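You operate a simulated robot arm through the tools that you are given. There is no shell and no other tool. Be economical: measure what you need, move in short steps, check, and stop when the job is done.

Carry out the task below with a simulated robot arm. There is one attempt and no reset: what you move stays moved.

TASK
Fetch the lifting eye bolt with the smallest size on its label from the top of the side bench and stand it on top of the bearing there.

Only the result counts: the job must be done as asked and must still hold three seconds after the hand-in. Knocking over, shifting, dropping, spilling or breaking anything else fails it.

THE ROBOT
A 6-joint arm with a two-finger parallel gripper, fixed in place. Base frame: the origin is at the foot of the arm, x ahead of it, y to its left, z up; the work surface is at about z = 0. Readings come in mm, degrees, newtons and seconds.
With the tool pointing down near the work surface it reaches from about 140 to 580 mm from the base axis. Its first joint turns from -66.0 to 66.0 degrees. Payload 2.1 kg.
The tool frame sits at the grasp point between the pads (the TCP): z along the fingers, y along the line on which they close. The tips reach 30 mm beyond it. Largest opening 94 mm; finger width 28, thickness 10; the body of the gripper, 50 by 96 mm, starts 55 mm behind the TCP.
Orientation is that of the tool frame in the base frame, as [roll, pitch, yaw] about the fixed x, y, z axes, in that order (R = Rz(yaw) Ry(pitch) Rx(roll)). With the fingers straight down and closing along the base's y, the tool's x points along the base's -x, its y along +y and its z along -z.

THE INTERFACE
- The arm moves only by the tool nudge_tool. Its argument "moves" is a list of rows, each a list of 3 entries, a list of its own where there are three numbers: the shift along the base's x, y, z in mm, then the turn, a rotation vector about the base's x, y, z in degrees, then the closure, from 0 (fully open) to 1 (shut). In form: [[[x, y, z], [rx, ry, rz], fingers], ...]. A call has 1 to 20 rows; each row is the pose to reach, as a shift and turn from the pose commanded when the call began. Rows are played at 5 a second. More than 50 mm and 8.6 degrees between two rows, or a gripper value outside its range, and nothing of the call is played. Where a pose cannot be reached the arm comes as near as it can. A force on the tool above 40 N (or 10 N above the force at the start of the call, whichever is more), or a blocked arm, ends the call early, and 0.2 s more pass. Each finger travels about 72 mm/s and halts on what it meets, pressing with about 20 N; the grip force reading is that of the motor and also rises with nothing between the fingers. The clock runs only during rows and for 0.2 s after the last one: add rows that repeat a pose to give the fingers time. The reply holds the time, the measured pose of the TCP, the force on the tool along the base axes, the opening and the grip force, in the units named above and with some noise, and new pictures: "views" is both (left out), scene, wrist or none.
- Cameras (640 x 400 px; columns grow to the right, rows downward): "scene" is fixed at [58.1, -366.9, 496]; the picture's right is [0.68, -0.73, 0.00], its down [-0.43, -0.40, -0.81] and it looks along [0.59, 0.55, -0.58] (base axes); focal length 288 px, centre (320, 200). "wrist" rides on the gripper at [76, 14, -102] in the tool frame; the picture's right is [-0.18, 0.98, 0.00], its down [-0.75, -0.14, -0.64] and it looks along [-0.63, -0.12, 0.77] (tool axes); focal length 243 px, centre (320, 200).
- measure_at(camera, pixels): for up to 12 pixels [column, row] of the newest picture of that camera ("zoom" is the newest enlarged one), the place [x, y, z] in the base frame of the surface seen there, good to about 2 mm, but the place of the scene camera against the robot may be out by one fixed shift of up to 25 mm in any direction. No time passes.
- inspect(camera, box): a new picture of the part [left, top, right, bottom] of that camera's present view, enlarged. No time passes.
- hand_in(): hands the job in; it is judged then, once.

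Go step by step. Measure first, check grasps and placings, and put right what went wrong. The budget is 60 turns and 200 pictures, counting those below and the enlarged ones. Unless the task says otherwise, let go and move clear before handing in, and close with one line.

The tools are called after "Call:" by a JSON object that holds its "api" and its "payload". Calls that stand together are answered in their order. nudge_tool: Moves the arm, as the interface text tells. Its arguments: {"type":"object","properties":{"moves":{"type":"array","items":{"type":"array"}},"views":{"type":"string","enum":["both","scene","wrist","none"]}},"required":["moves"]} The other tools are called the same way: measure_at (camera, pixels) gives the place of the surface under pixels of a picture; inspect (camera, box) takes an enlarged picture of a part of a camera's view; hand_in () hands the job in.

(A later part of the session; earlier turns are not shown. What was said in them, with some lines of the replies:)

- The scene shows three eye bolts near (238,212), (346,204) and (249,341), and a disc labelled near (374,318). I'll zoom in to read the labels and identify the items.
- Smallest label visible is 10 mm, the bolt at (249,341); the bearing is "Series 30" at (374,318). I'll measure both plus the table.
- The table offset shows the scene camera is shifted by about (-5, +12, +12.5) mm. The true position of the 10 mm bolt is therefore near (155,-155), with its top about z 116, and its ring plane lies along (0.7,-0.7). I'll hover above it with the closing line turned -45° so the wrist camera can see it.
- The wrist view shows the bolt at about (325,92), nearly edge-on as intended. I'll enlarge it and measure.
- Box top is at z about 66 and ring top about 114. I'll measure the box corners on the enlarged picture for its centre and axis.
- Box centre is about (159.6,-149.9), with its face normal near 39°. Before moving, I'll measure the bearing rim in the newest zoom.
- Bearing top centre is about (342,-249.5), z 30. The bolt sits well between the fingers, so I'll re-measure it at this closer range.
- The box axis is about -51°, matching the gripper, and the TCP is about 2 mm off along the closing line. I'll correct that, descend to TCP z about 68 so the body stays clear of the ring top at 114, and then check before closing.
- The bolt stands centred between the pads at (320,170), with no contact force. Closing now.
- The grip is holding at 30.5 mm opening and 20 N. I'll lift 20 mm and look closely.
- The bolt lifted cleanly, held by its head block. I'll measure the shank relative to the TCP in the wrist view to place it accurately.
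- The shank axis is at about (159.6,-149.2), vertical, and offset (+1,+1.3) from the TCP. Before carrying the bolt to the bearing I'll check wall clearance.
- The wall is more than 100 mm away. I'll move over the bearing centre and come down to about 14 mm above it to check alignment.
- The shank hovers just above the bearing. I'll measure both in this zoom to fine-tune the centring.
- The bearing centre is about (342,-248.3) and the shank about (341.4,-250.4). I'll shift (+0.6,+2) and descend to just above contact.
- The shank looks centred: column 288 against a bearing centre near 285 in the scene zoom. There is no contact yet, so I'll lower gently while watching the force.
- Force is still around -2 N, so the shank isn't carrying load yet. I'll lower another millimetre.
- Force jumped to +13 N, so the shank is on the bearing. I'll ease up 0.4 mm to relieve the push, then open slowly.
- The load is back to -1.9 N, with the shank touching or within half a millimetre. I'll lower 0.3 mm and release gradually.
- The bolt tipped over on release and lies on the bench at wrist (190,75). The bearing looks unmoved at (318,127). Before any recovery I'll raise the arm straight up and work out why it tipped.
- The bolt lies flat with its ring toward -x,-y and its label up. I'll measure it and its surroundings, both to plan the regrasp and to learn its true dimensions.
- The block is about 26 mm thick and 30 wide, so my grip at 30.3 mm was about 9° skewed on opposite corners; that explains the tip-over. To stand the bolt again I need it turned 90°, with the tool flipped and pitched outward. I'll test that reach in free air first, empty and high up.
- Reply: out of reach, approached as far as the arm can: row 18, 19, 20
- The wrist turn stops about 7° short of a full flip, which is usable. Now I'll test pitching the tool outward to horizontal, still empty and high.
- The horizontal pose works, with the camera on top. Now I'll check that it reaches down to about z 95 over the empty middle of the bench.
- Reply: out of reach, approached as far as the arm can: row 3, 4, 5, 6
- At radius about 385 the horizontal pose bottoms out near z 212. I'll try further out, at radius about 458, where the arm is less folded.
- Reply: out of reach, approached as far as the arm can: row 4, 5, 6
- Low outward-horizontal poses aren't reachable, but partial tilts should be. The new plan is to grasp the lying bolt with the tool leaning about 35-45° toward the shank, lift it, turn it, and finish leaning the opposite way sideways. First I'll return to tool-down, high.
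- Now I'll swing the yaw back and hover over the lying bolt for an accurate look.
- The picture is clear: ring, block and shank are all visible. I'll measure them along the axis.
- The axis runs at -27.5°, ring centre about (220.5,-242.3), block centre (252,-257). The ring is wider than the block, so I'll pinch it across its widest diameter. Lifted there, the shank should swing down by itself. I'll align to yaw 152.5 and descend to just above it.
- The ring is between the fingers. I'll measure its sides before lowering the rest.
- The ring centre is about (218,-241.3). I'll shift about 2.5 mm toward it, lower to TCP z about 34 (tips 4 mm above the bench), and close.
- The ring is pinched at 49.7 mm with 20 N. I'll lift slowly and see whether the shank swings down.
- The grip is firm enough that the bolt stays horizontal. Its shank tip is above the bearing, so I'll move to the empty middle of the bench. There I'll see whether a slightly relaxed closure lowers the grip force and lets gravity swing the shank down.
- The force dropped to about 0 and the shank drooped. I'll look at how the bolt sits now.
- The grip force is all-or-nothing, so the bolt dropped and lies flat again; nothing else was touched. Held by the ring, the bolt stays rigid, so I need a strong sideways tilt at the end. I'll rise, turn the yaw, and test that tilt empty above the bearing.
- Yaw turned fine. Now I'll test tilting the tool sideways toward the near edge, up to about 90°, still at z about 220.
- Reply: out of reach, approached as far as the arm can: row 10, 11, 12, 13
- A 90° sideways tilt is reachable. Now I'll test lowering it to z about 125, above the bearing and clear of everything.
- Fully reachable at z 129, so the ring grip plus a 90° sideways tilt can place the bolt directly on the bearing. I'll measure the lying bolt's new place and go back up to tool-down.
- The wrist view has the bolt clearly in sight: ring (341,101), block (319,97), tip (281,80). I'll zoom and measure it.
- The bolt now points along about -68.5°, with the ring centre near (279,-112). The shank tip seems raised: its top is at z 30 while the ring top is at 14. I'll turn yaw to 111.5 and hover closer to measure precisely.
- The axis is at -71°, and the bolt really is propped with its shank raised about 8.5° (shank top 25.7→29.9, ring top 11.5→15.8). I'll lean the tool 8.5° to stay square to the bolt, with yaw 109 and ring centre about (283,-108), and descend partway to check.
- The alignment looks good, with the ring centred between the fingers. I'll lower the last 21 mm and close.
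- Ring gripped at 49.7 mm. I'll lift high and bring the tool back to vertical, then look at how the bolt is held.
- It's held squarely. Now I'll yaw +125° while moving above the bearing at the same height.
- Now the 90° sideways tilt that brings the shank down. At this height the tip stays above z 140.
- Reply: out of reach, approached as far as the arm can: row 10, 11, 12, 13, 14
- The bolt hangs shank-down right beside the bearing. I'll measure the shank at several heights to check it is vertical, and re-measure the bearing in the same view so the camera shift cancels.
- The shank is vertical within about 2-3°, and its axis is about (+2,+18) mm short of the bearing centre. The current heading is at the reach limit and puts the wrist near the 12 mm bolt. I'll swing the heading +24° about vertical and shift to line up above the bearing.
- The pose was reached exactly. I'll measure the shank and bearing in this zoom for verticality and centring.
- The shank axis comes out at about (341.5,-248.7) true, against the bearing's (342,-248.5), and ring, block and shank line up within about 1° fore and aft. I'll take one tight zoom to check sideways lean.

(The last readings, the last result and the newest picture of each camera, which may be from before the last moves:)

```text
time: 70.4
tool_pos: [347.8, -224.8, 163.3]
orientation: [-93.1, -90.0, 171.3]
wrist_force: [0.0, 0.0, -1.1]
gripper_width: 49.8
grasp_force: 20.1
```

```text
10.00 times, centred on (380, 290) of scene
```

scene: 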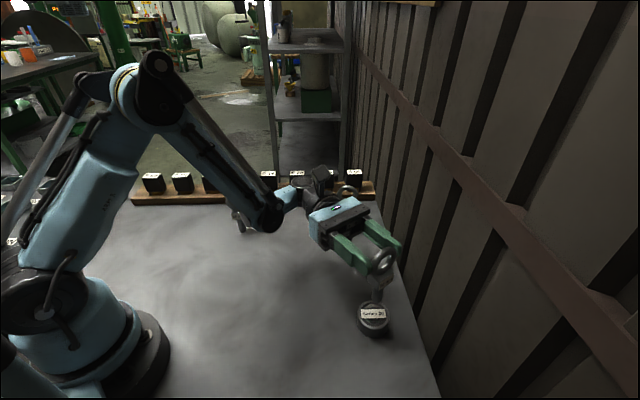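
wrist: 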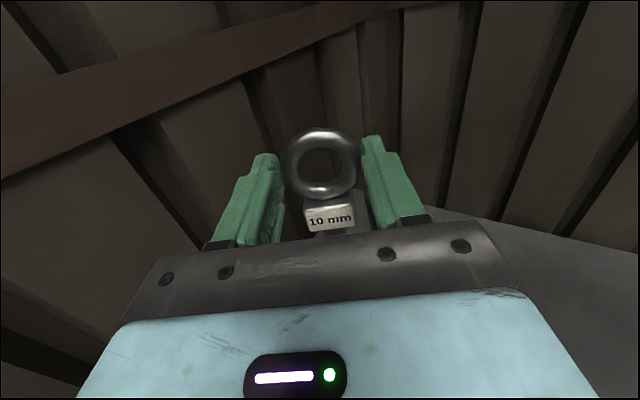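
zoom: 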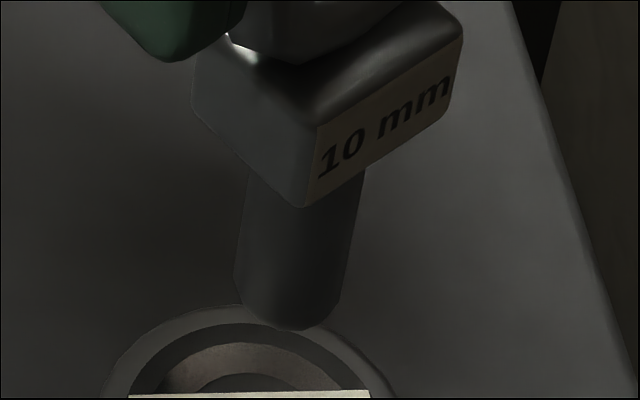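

The sideways lean is only about 1°. Now I'll descend 38 mm to just above the bearing and check again.

Call:
{"api": "nudge_tool", "payload": {"moves": [[[0, 0, -10], [0, 0, 0], 1], [[0, 0, -20], [0, 0, 0], 1], [[0, 0, -30], [0, 0, 0], 1], [[0, 0, -38], [0, 0, 0], 1], [[0, 0, -38], [0, 0, 0], 1]], "views": "scene"}}

Call:
{"api": "inspect", "payload": {"camera": "scene", "box": [340, 270, 410, 340]}}

```text
time: 71.6
tool_pos: [347.2, -224.8, 126.6]
orientation: [86.9, -90.0, -8.6]
wrist_force: [-0.2, 1.0, -2.8]
gripper_width: 49.7
grasp_force: 20.5
```

scene: 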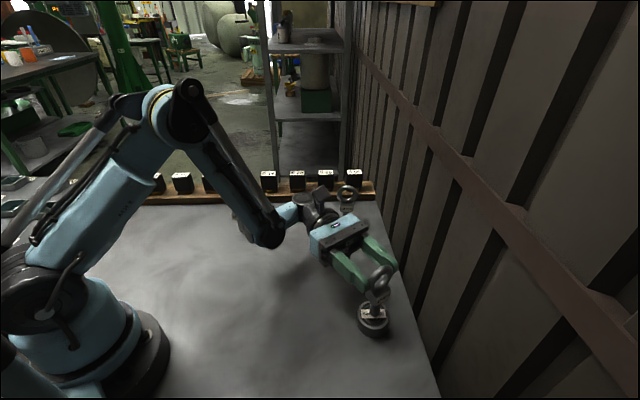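

```text
5.71 times, centred on (375, 305) of scene
5 turns are left
```

zoom: 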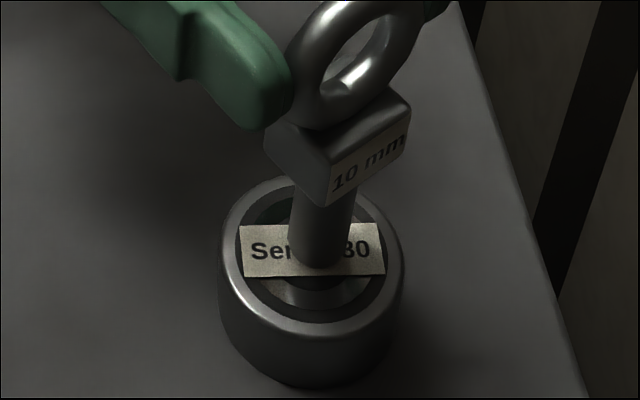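

Only 5 turns are left. The shank is centred over the label and about 7 mm above it. I'll lower 6 mm in fine steps and read the force.

Call:
{"api": "nudge_tool", "payload": {"moves": [[[0, 0, -2], [0, 0, 0], 1], [[0, 0, -3.5], [0, 0, 0], 1], [[0, 0, -4.5], [0, 0, 0], 1], [[0, 0, -5.2], [0, 0, 0], 1], [[0, 0, -6], [0, 0, 0], 1], [[0, 0, -6], [0, 0, 0], 1]], "views": "none"}}

Call:
{"api": "inspect", "payload": {"camera": "scene", "box": [355, 285, 395, 325]}}

```text
time: 73.0
tool_pos: [346.4, -222.8, 119.9]
orientation: [-35.1, -89.8, 113.3]
wrist_force: [3.4, -0.5, 12.4]
gripper_width: 49.5
grasp_force: 20.0
```

```text
10.00 times, centred on (375, 305) of scene
4 turns are left
```

zoom: 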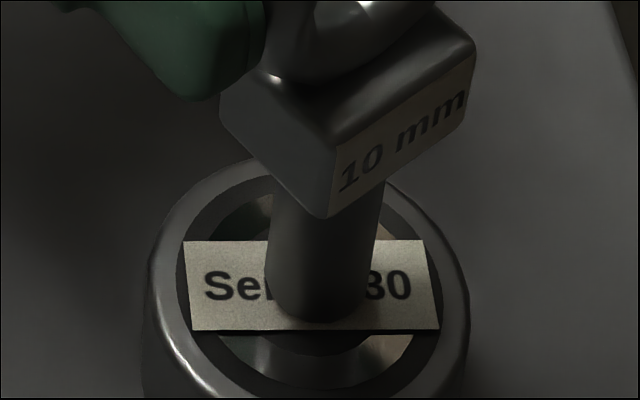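

Contact: force rose to +12 N with the shank centred on the label. I'll ease up 0.6 mm to unload it, then open both fingers at once and look.

Call:
{"api": "nudge_tool", "payload": {"moves": [[[0, 0, 0.3], [0, 0, 0], 1], [[0, 0, 0.6], [0, 0, 0], 1], [[0, 0, 0.6], [0, 0, 0], 1], [[0, 0, 0.6], [0, 0, 0], 0], [[0, 0, 0.6], [0, 0, 0], 0], [[0, 0, 0.6], [0, 0, 0], 0], [[0, 0, 0.6], [0, 0, 0], 0]], "views": "both"}}

Call:
{"api": "inspect", "payload": {"camera": "scene", "box": [340, 250, 410, 340]}}

```text
time: 74.6
tool_pos: [347.8, -223.1, 120.4]
orientation: [89.7, -90.0, -11.4]
wrist_force: [0.0, -0.7, -0.2]
gripper_width: 94.0
grasp_force: 0.1
```

scene: 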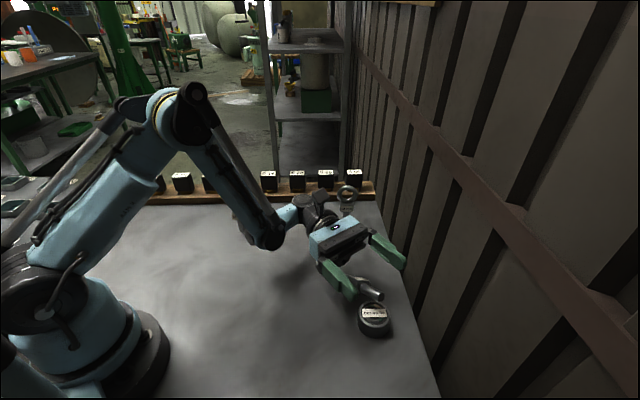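
wrist: 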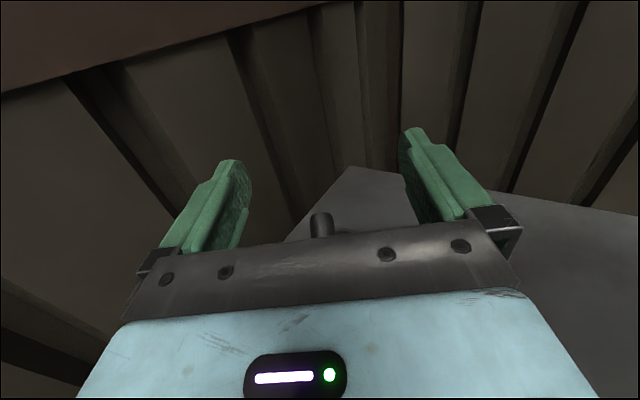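

```text
4.44 times, centred on (375, 295) of scene
3 turns are left
```

zoom: 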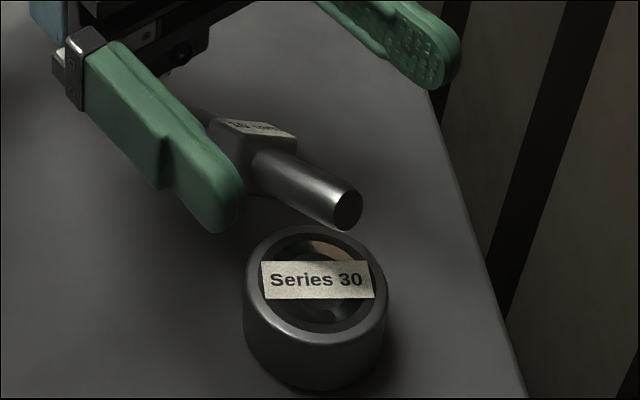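

The bolt tipped over again, toward the gripper, and appears to lie beside the bearing; nothing else looks moved. With 3 turns left, I'll measure it now, raise, return to tool-down, turn to face it and hover above the ring. I'll measure a grid there so one continuous regrasp and placement can follow.

Call:
{"api": "measure_at", "payload": {"camera": "scene", "pixels": [[359, 278], [356, 282], [362, 284], [366, 287], [371, 290], [376, 294], [380, 296], [374, 287], [379, 291], [374, 313], [360, 279], [365, 280]]}}

Call:
{"api": "nudge_tool", "payload": {"moves": [[[0, 0, 40], [0, 0, 0], 0], [[0, 0, 80], [0, 0, 0], 0], [[0, 0, 120], [7.8, -1.66, 0], 0], [[0, 0, 120], [15.6, -3.32, 0], 0], [[2, 4, 120], [23.4, -4.98, 0], 0], [[4, 8, 120], [31.2, -6.64, 0], 0], [[6, 12, 120], [39, -8.3, 0], 0], [[8, 16, 120], [46.8, -9.96, 0], 0], [[10, 20, 120], [54.6, -11.6, 0], 0], [[10, 20, 120], [62.5, -13.3, 0], 0], [[10, 20, 120], [70.3, -15, 0], 0], [[10, 20, 120], [78.2, -16.6, 0], 0], [[10, 20, 120], [86, -18.3, 0], 0], [[10, 20, 120], [88, -18.7, 0], 0], [[10, 20, 120], [88, -18.7, 0], 0]], "views": "none"}}

Call:
{"api": "nudge_tool", "payload": {"moves": [[[1, 3, 0], [0, 0, -8.5], 0], [[2, 5, 0], [0, 0, -17], 0], [[4, 8, 0], [0, 0, -25.5], 0], [[5, 10, 0], [0, 0, -34], 0], [[6, 13, 0], [0, 0, -42.5], 0], [[8, 15, 0], [0, 0, -51], 0], [[9, 18, 0], [0, 0, -59.5], 0], [[10, 20, 0], [0, 0, -68], 0], [[11, 23, 0], [0, 0, -76.5], 0], [[12, 26, 0], [0, 0, -85], 0], [[14, 28, 0], [0, 0, -93.5], 0], [[15, 31, 0], [0, 0, -102], 0], [[16, 33, 0], [0, 0, -110.5], 0], [[18, 36, 0], [0, 0, -119], 0], [[19, 38, 0], [0, 0, -127.5], 0], [[20, 41, 0], [0, 0, -136], 0], [[21, 43, 0], [0, 0, -144.5], 0], [[23, 46, 0], [0, 0, -153], 0], [[24, 49, 0], [0, 0, -161.5], 0], [[25, 51, 0], [0, 0, -170], 0]], "views": "none"}}

Call:
{"api": "nudge_tool", "payload": {"moves": [[[0, 0, -35], [0, 0, 0], 0], [[0, 0, -70], [0, 0, 0], 0], [[0, 0, -100], [0, 0, 0], 0], [[0, 0, -100], [0, 0, 0], 0]], "views": "both"}}

Call:
{"api": "inspect", "payload": {"camera": "scene", "box": [320, 240, 420, 340]}}

Call:
{"api": "measure_at", "payload": {"camera": "wrist", "pixels": [[290, 70], [308, 70], [326, 70], [344, 70], [362, 70], [380, 70], [290, 82], [308, 82], [326, 82], [344, 82], [362, 82], [380, 82]]}}

Call:
{"api": "measure_at", "payload": {"camera": "wrist", "pixels": [[290, 94], [308, 94], [326, 94], [344, 94], [362, 94], [380, 94], [290, 106], [308, 106], [326, 106], [344, 106], [362, 106], [380, 106]]}}

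Call:
{"api": "measure_at", "payload": {"camera": "wrist", "pixels": [[290, 118], [308, 118], [326, 118], [344, 118], [362, 118], [380, 118], [290, 130], [308, 130], [326, 130], [344, 130], [362, 130], [380, 130]]}}

Call:
{"api": "measure_at", "payload": {"camera": "wrist", "pixels": [[290, 142], [308, 142], [326, 142], [344, 142], [362, 142], [380, 142], [290, 154], [308, 154], [326, 154], [344, 154], [362, 154], [380, 154]]}}

Call:
{"api": "measure_at", "payload": {"camera": "wrist", "pixels": [[290, 166], [308, 166], [326, 166], [344, 166], [362, 166], [380, 166], [290, 178], [308, 178], [326, 178], [344, 178], [362, 178], [380, 178]]}}

Call:
{"api": "inspect", "payload": {"camera": "wrist", "box": [240, 40, 400, 200]}}

```text
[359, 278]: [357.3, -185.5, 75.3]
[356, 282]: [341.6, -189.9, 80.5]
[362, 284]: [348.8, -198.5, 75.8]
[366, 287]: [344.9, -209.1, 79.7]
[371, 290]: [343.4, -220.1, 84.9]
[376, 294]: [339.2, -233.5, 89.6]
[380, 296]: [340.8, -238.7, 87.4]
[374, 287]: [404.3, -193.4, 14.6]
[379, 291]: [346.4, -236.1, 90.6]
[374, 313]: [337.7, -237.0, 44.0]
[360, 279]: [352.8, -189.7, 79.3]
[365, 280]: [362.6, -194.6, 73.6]
```

```text
time: 77.8
tool_pos: [356.8, -204.0, 241.3]
orientation: [-179.8, -0.1, -102.0]
wrist_force: [0.6, 1.0, 0.1]
gripper_width: 94.2
grasp_force: 0.0
```

```text
time: 82.0
tool_pos: [383.9, -152.2, 240.3]
orientation: [-179.8, 0.0, 87.9]
wrist_force: [0.5, 0.3, 0.1]
gripper_width: 94.0
grasp_force: 0.1
```

```text
time: 83.0
tool_pos: [382.5, -152.4, 140.1]
orientation: [-179.7, 0.0, 87.9]
wrist_force: [-0.4, -0.2, -0.2]
gripper_width: 94.1
grasp_force: 0.0
```

scene: 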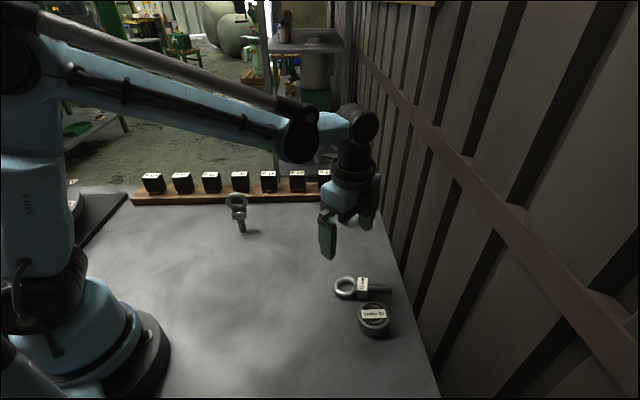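
wrist: 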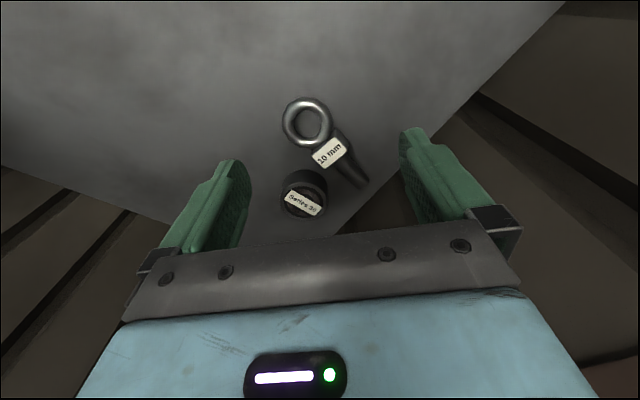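

```text
4.00 times, centred on (370, 290) of scene
```

zoom: 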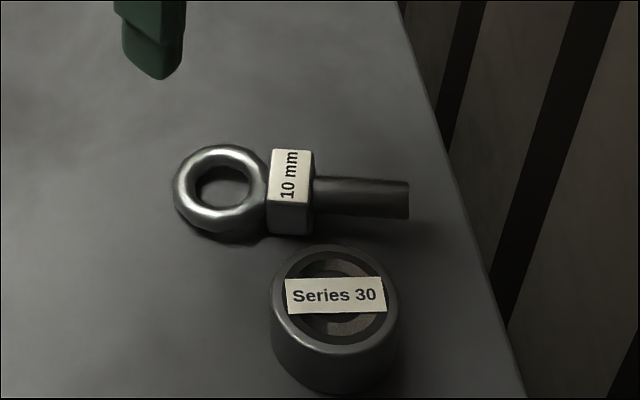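

```text
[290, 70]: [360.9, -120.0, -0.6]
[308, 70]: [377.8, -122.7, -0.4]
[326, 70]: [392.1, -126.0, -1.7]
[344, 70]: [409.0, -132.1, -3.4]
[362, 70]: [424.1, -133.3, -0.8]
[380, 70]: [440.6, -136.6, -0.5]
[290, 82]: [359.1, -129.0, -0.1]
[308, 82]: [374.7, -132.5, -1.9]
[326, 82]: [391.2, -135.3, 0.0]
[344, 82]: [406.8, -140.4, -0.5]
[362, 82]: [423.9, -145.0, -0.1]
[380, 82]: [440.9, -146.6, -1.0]
```

```text
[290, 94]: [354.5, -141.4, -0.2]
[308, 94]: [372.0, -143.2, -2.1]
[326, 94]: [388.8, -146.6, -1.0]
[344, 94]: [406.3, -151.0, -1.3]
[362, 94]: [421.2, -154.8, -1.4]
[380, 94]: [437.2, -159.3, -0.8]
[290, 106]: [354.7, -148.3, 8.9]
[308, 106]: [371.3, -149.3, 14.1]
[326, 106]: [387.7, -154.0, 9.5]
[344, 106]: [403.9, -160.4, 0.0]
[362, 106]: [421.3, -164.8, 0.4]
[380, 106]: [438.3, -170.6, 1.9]
```

```text
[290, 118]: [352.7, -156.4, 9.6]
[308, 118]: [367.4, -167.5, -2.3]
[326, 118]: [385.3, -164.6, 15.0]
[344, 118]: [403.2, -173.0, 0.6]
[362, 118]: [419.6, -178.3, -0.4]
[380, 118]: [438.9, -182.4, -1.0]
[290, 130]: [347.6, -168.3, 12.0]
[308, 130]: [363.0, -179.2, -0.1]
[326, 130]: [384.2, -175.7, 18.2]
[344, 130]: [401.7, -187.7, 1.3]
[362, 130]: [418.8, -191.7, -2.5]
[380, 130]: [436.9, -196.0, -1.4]
```

```text
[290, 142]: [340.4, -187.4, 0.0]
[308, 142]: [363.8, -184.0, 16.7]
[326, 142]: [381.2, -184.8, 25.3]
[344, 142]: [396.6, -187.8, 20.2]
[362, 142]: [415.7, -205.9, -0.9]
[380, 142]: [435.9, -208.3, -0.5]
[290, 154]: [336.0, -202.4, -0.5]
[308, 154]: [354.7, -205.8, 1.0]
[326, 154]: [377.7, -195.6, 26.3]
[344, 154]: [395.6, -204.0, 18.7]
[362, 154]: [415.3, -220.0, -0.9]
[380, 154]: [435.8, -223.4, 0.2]
```

```text
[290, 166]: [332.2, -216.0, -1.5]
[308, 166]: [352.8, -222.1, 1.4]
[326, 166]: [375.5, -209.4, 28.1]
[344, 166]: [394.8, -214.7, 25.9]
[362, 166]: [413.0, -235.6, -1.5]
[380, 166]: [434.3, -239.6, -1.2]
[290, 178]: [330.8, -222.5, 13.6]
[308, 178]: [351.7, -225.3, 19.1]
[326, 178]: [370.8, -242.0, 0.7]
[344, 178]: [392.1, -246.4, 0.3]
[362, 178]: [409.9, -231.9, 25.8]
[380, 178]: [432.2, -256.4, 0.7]
```

```text
2.50 times, centred on (320, 120) of wrist
2 turns are left
```

zoom: 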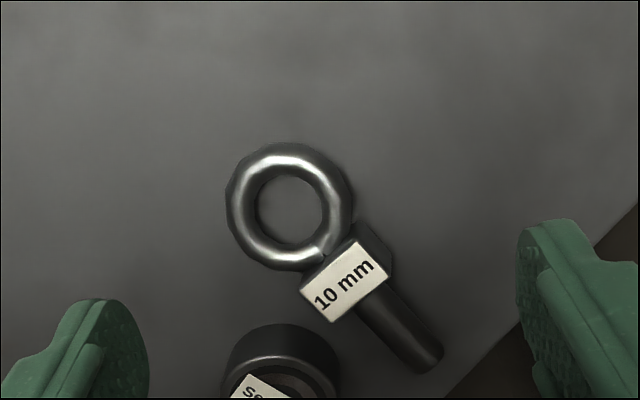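

The bolt lies at -59.7° with its ring centre about (366,-167). The likely cause of both falls is that opening from full grip force gives a small sideways kick. This time I'll regrasp the ring, tilt along the proven path, and stop a few mm above the bearing to verify. The last turn will be a very gradual release.

Call:
{"api": "nudge_tool", "payload": {"moves": [[[-5, -3, 0], [0, 0, 8.1], 0.15], [[-10, -6, -5], [0, 0, 16.2], 0.15], [[-14, -9, -10], [0, 0, 24.3], 0.15], [[-18.1, -11.6, -20], [0, 0, 32.4], 0.15], [[-18.1, -11.6, -20], [0, 0, 32.4], 0.15]], "views": "none"}}

Call:
{"api": "nudge_tool", "payload": {"moves": [[[0, 0, -25], [-3.75, -2.2, 0], 0.15], [[0, 0, -50], [-7.51, -4.39, 0], 0.15], [[0, 0, -68], [-7.51, -4.39, 0], 0.15], [[0, 0, -80], [-7.51, -4.39, 0], 0.15], [[0, 0, -86], [-7.51, -4.39, 0], 0.15], [[0, 0, -86], [-7.51, -4.39, 0], 0.15], [[0, 0, -86], [-7.51, -4.39, 0], 0.35], [[0, 0, -86], [-7.51, -4.39, 0], 0.6], [[0, 0, -86], [-7.51, -4.39, 0], 1], [[0, 0, -86], [-7.51, -4.39, 0], 1], [[0, 0, -86], [-7.51, -4.39, 0], 1]], "views": "wrist"}}

Call:
{"api": "nudge_tool", "payload": {"moves": [[[0, 0, 15], [0, 0, 0], 1], [[0, 0, 40], [0, 0, 0], 1], [[0, 0, 80], [0, 0, 0], 1], [[0, 0, 120], [3.75, 2.2, 0], 1], [[0, 0, 160], [7.51, 4.39, 0], 1], [[0, 0, 190], [7.51, 4.39, 0], 1], [[0, 0, 190], [7.51, 4.39, 0], 1]], "views": "none"}}

Call:
{"api": "nudge_tool", "payload": {"moves": [[[0, -2, 1], [0, 0, 8.1], 1], [[-1, -5, 2], [0, 0, 16.2], 1], [[-1, -7, 3], [0, 0, 24.3], 1], [[-2, -9, 4], [0, 0, 32.4], 1], [[-2, -12, 5], [0, 0, 40.5], 1], [[-3, -14, 6], [0, 0, 48.6], 1], [[-3, -16, 7], [0, 0, 56.7], 1], [[-3, -19, 8], [0, 0, 64.8], 1], [[-4, -21, 9], [0, 0, 72.9], 1], [[-4, -23, 10], [0, 0, 81], 1], [[-5, -26, 11], [0, 0, 89.1], 1], [[-5, -28, 12], [0, 0, 97.2], 1], [[-5, -30, 13], [0, 0, 105.3], 1], [[-6, -33, 14], [0, 0, 113.4], 1], [[-6, -35, 15], [0, 0, 121.5], 1], [[-6.5, -37, 16], [0, 0, 129.6], 1], [[-6.9, -39.4, 16], [0, 0, 137.7], 1], [[-6.9, -39.4, 16], [0, 0, 137.7], 1]], "views": "none"}}

Call:
{"api": "nudge_tool", "payload": {"moves": [[[0, 0, 0], [-7.8, 1.66, 0], 1], [[0, 0, 0], [-15.6, 3.32, 0], 1], [[-1, -2, 0], [-23.4, 4.98, 0], 1], [[-2, -4, 0], [-31.2, 6.64, 0], 1], [[-3, -6, 0], [-39, 8.3, 0], 1], [[-4, -8, 0], [-46.8, 9.96, 0], 1], [[-5, -10, 0], [-54.6, 11.6, 0], 1], [[-6, -13, 0], [-62.5, 13.3, 0], 1], [[-8, -16, 0], [-70.3, 15, 0], 1], [[-10, -20, 0], [-78.2, 16.6, 0], 1], [[-10, -20, 0], [-86, 18.3, 0], 1], [[-10, -20, 0], [-88, 18.7, 0], 1], [[-10, -20, -40], [-88, 18.7, 0], 1], [[-10, -20, -75], [-88, 18.7, 0], 1], [[-10, -20, -100], [-88, 18.7, 0], 1], [[-10, -20, -113], [-88, 18.7, 0], 1], [[-10, -20, -113], [-88, 18.7, 0], 1]], "views": "both"}}

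Call:
{"api": "inspect", "payload": {"camera": "scene", "box": [340, 265, 410, 335]}}

Call:
{"api": "measure_at", "payload": {"camera": "scene", "pixels": [[376, 300], [376, 303], [376, 306], [375, 309], [375, 312], [375, 314], [375, 316], [375, 318], [375, 321], [366, 314], [385, 313], [372, 308]]}}

Call:
{"api": "inspect", "payload": {"camera": "scene", "box": [360, 290, 392, 325]}}

```text
time: 84.2
tool_pos: [365.6, -163.5, 120.1]
orientation: [-179.8, 0.0, 120.5]
wrist_force: [0.5, -0.2, 0.0]
gripper_width: 80.0
grasp_force: 0.0
```

```text
time: 86.6
tool_pos: [364.3, -164.3, 33.8]
orientation: [-179.8, 8.7, 120.5]
wrist_force: [-0.3, -0.4, 0.9]
gripper_width: 50.0
grasp_force: 19.6
```

wrist: 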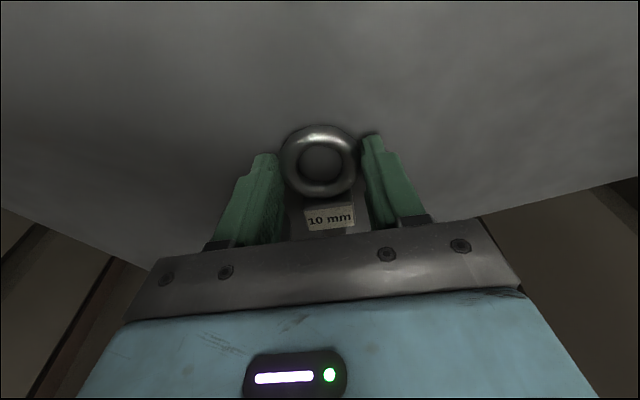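

```text
time: 88.2
tool_pos: [364.0, -166.2, 223.7]
orientation: [-179.8, -0.1, 120.4]
wrist_force: [-0.3, -0.5, -2.4]
gripper_width: 50.1
grasp_force: 20.6
```

```text
time: 92.0
tool_pos: [357.8, -203.1, 239.0]
orientation: [-179.7, 0.0, -101.8]
wrist_force: [-0.6, 0.0, -2.5]
gripper_width: 49.4
grasp_force: 20.5
```

```text
time: 95.6
tool_pos: [348.2, -223.1, 126.5]
orientation: [88.7, -89.9, -10.4]
wrist_force: [0.3, 0.4, -2.0]
gripper_width: 49.4
grasp_force: 20.0
```

scene: 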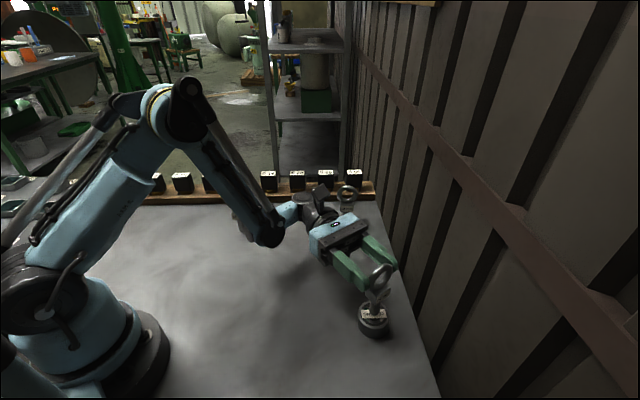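
wrist: 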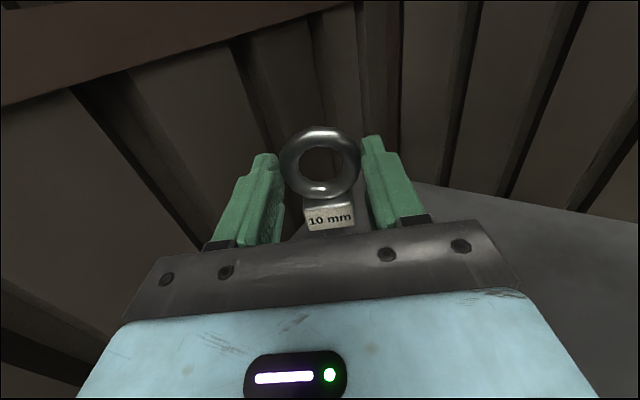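

```text
5.71 times, centred on (375, 300) of scene
```

zoom: 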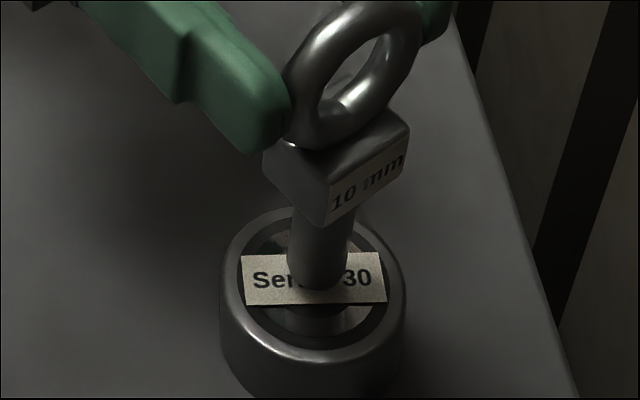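

```text
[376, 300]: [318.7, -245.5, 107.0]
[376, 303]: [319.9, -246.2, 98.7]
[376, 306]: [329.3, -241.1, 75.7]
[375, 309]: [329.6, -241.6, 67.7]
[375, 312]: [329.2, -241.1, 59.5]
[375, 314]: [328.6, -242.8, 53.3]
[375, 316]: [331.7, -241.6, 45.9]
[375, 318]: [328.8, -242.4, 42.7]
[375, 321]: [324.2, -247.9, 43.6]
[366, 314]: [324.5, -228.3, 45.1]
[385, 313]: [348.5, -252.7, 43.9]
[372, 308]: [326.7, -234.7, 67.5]
```

```text
11.43 times, centred on (376, 308) of scene
1 turns are left
```

zoom: 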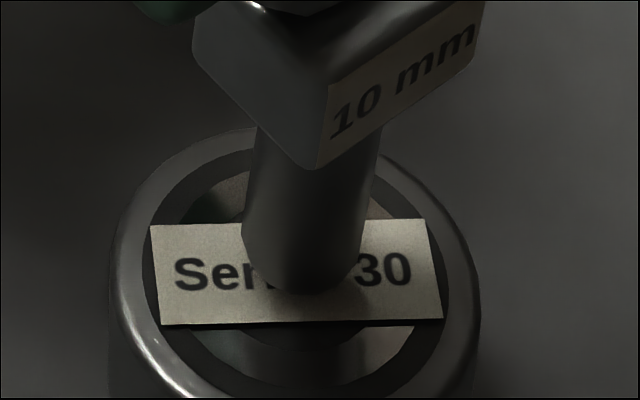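

The shank is vertical: its front stays at (329.3,-241.5) from z 76 down to 53. It is centred on the bearing and about 7 mm above it. In this last turn I'll lower 7.2 mm onto it, let the grip force fade in tiny steps, open slowly, rise straight up along the proven clear path, and hand in.

Call:
{"api": "nudge_tool", "payload": {"moves": [[[0, 0, -2], [0, 0, 0], 1], [[0, 0, -4], [0, 0, 0], 1], [[0, 0, -5.2], [0, 0, 0], 1], [[0, 0, -6], [0, 0, 0], 1], [[0, 0, -6.6], [0, 0, 0], 1], [[0, 0, -7.2], [0, 0, 0], 1], [[0, 0, -7.2], [0, 0, 0], 1], [[0, 0, -7.2], [0, 0, 0], 0.6], [[0, 0, -7.2], [0, 0, 0], 0.52], [[0, 0, -7.2], [0, 0, 0], 0.5], [[0, 0, -7.2], [0, 0, 0], 0.5]], "views": "none"}}

Call:
{"api": "nudge_tool", "payload": {"moves": [[[0, 0, 0], [0, 0, 0], 0.492], [[0, 0, 0], [0, 0, 0], 0.488], [[0, 0, 0], [0, 0, 0], 0.486], [[0, 0, 0], [0, 0, 0], 0.485], [[0, 0, 0], [0, 0, 0], 0.484], [[0, 0, 0], [0, 0, 0], 0.483], [[0, 0, 0], [0, 0, 0], 0.482], [[0, 0, 0], [0, 0, 0], 0.481], [[0, 0, 0], [0, 0, 0], 0.48], [[0, 0, 0], [0, 0, 0], 0.479], [[0, 0, 0], [0, 0, 0], 0.478], [[0, 0, 0], [0, 0, 0], 0.477], [[0, 0, 0], [0, 0, 0], 0.476], [[0, 0, 0], [0, 0, 0], 0.475], [[0, 0, 0], [0, 0, 0], 0.474], [[0, 0, 0], [0, 0, 0], 0.473], [[0, 0, 0], [0, 0, 0], 0.472], [[0, 0, 0], [0, 0, 0], 0.471], [[0, 0, 0], [0, 0, 0], 0.47], [[0, 0, 0], [0, 0, 0], 0.469]], "views": "none"}}

Call:
{"api": "nudge_tool", "payload": {"moves": [[[0, 0, 0], [0, 0, 0], 0.468], [[0, 0, 0], [0, 0, 0], 0.467], [[0, 0, 0], [0, 0, 0], 0.466], [[0, 0, 0], [0, 0, 0], 0.465], [[0, 0, 0], [0, 0, 0], 0.463], [[0, 0, 0], [0, 0, 0], 0.461], [[0, 0, 0], [0, 0, 0], 0.459], [[0, 0, 0], [0, 0, 0], 0.457], [[0, 0, 0], [0, 0, 0], 0.455], [[0, 0, 0], [0, 0, 0], 0.452], [[0, 0, 0], [0, 0, 0], 0.449], [[0, 0, 0], [0, 0, 0], 0.446], [[0, 0, 0], [0, 0, 0], 0.443], [[0, 0, 0], [0, 0, 0], 0.44], [[0, 0, 0], [0, 0, 0], 0.435], [[0, 0, 0], [0, 0, 0], 0.43], [[0, 0, 0], [0, 0, 0], 0.425], [[0, 0, 0], [0, 0, 0], 0.42], [[0, 0, 0], [0, 0, 0], 0.41], [[0, 0, 0], [0, 0, 0], 0.4]], "views": "none"}}

Call:
{"api": "nudge_tool", "payload": {"moves": [[[0, 0, 0], [0, 0, 0], 0.37], [[0, 0, 0], [0, 0, 0], 0.33], [[0, 0, 0], [0, 0, 0], 0.28], [[0, 0, 0], [0, 0, 0], 0.22], [[0, 0, 0], [0, 0, 0], 0.15], [[0, 0, 0], [0, 0, 0], 0.08], [[0, 0, 0], [0, 0, 0], 0], [[0, 0, 0], [0, 0, 0], 0], [[0, 0, 8], [0, 0, 0], 0], [[0, 0, 20], [0, 0, 0], 0], [[0, 0, 40], [0, 0, 0], 0], [[0, 0, 70], [0, 0, 0], 0], [[0, 0, 105], [0, 0, 0], 0], [[0, 0, 120], [0, 0, 0], 0], [[0, 0, 120], [0, 0, 0], 0]], "views": "scene"}}

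Call:
{"api": "hand_in", "payload": {}}

```text
time: 98.0
tool_pos: [347.0, -222.9, 120.0]
orientation: [18.4, -89.9, 60.0]
wrist_force: [2.1, -0.3, 12.2]
gripper_width: 49.8
grasp_force: 20.0
```

```text
time: 102.2
tool_pos: [347.8, -223.3, 120.1]
orientation: [88.1, -89.9, -9.8]
wrist_force: [-0.4, -0.3, -0.4]
gripper_width: 50.2
grasp_force: 0.3
```

```text
time: 106.4
tool_pos: [347.9, -223.5, 119.8]
orientation: [88.2, -89.9, -10.1]
wrist_force: [0.2, -0.3, 0.2]
gripper_width: 56.6
grasp_force: 0.1
```

```text
time: 109.6
tool_pos: [347.5, -224.4, 240.2]
orientation: [85.1, -89.8, -7.0]
wrist_force: [0.5, -0.2, -0.4]
gripper_width: 94.1
grasp_force: 0.0
```

scene: 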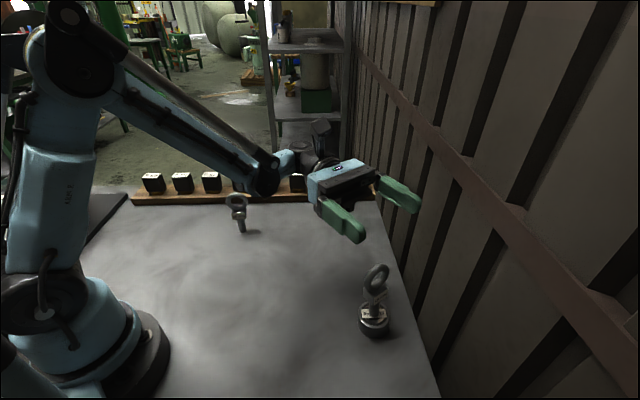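

```text
The job is handed in.
```

The 10 mm eye bolt is standing on the bearing in the last picture, with the gripper open and raised clear, and the job is handed in; it fell to the bench three times on earlier tries, and I saw nothing else move.
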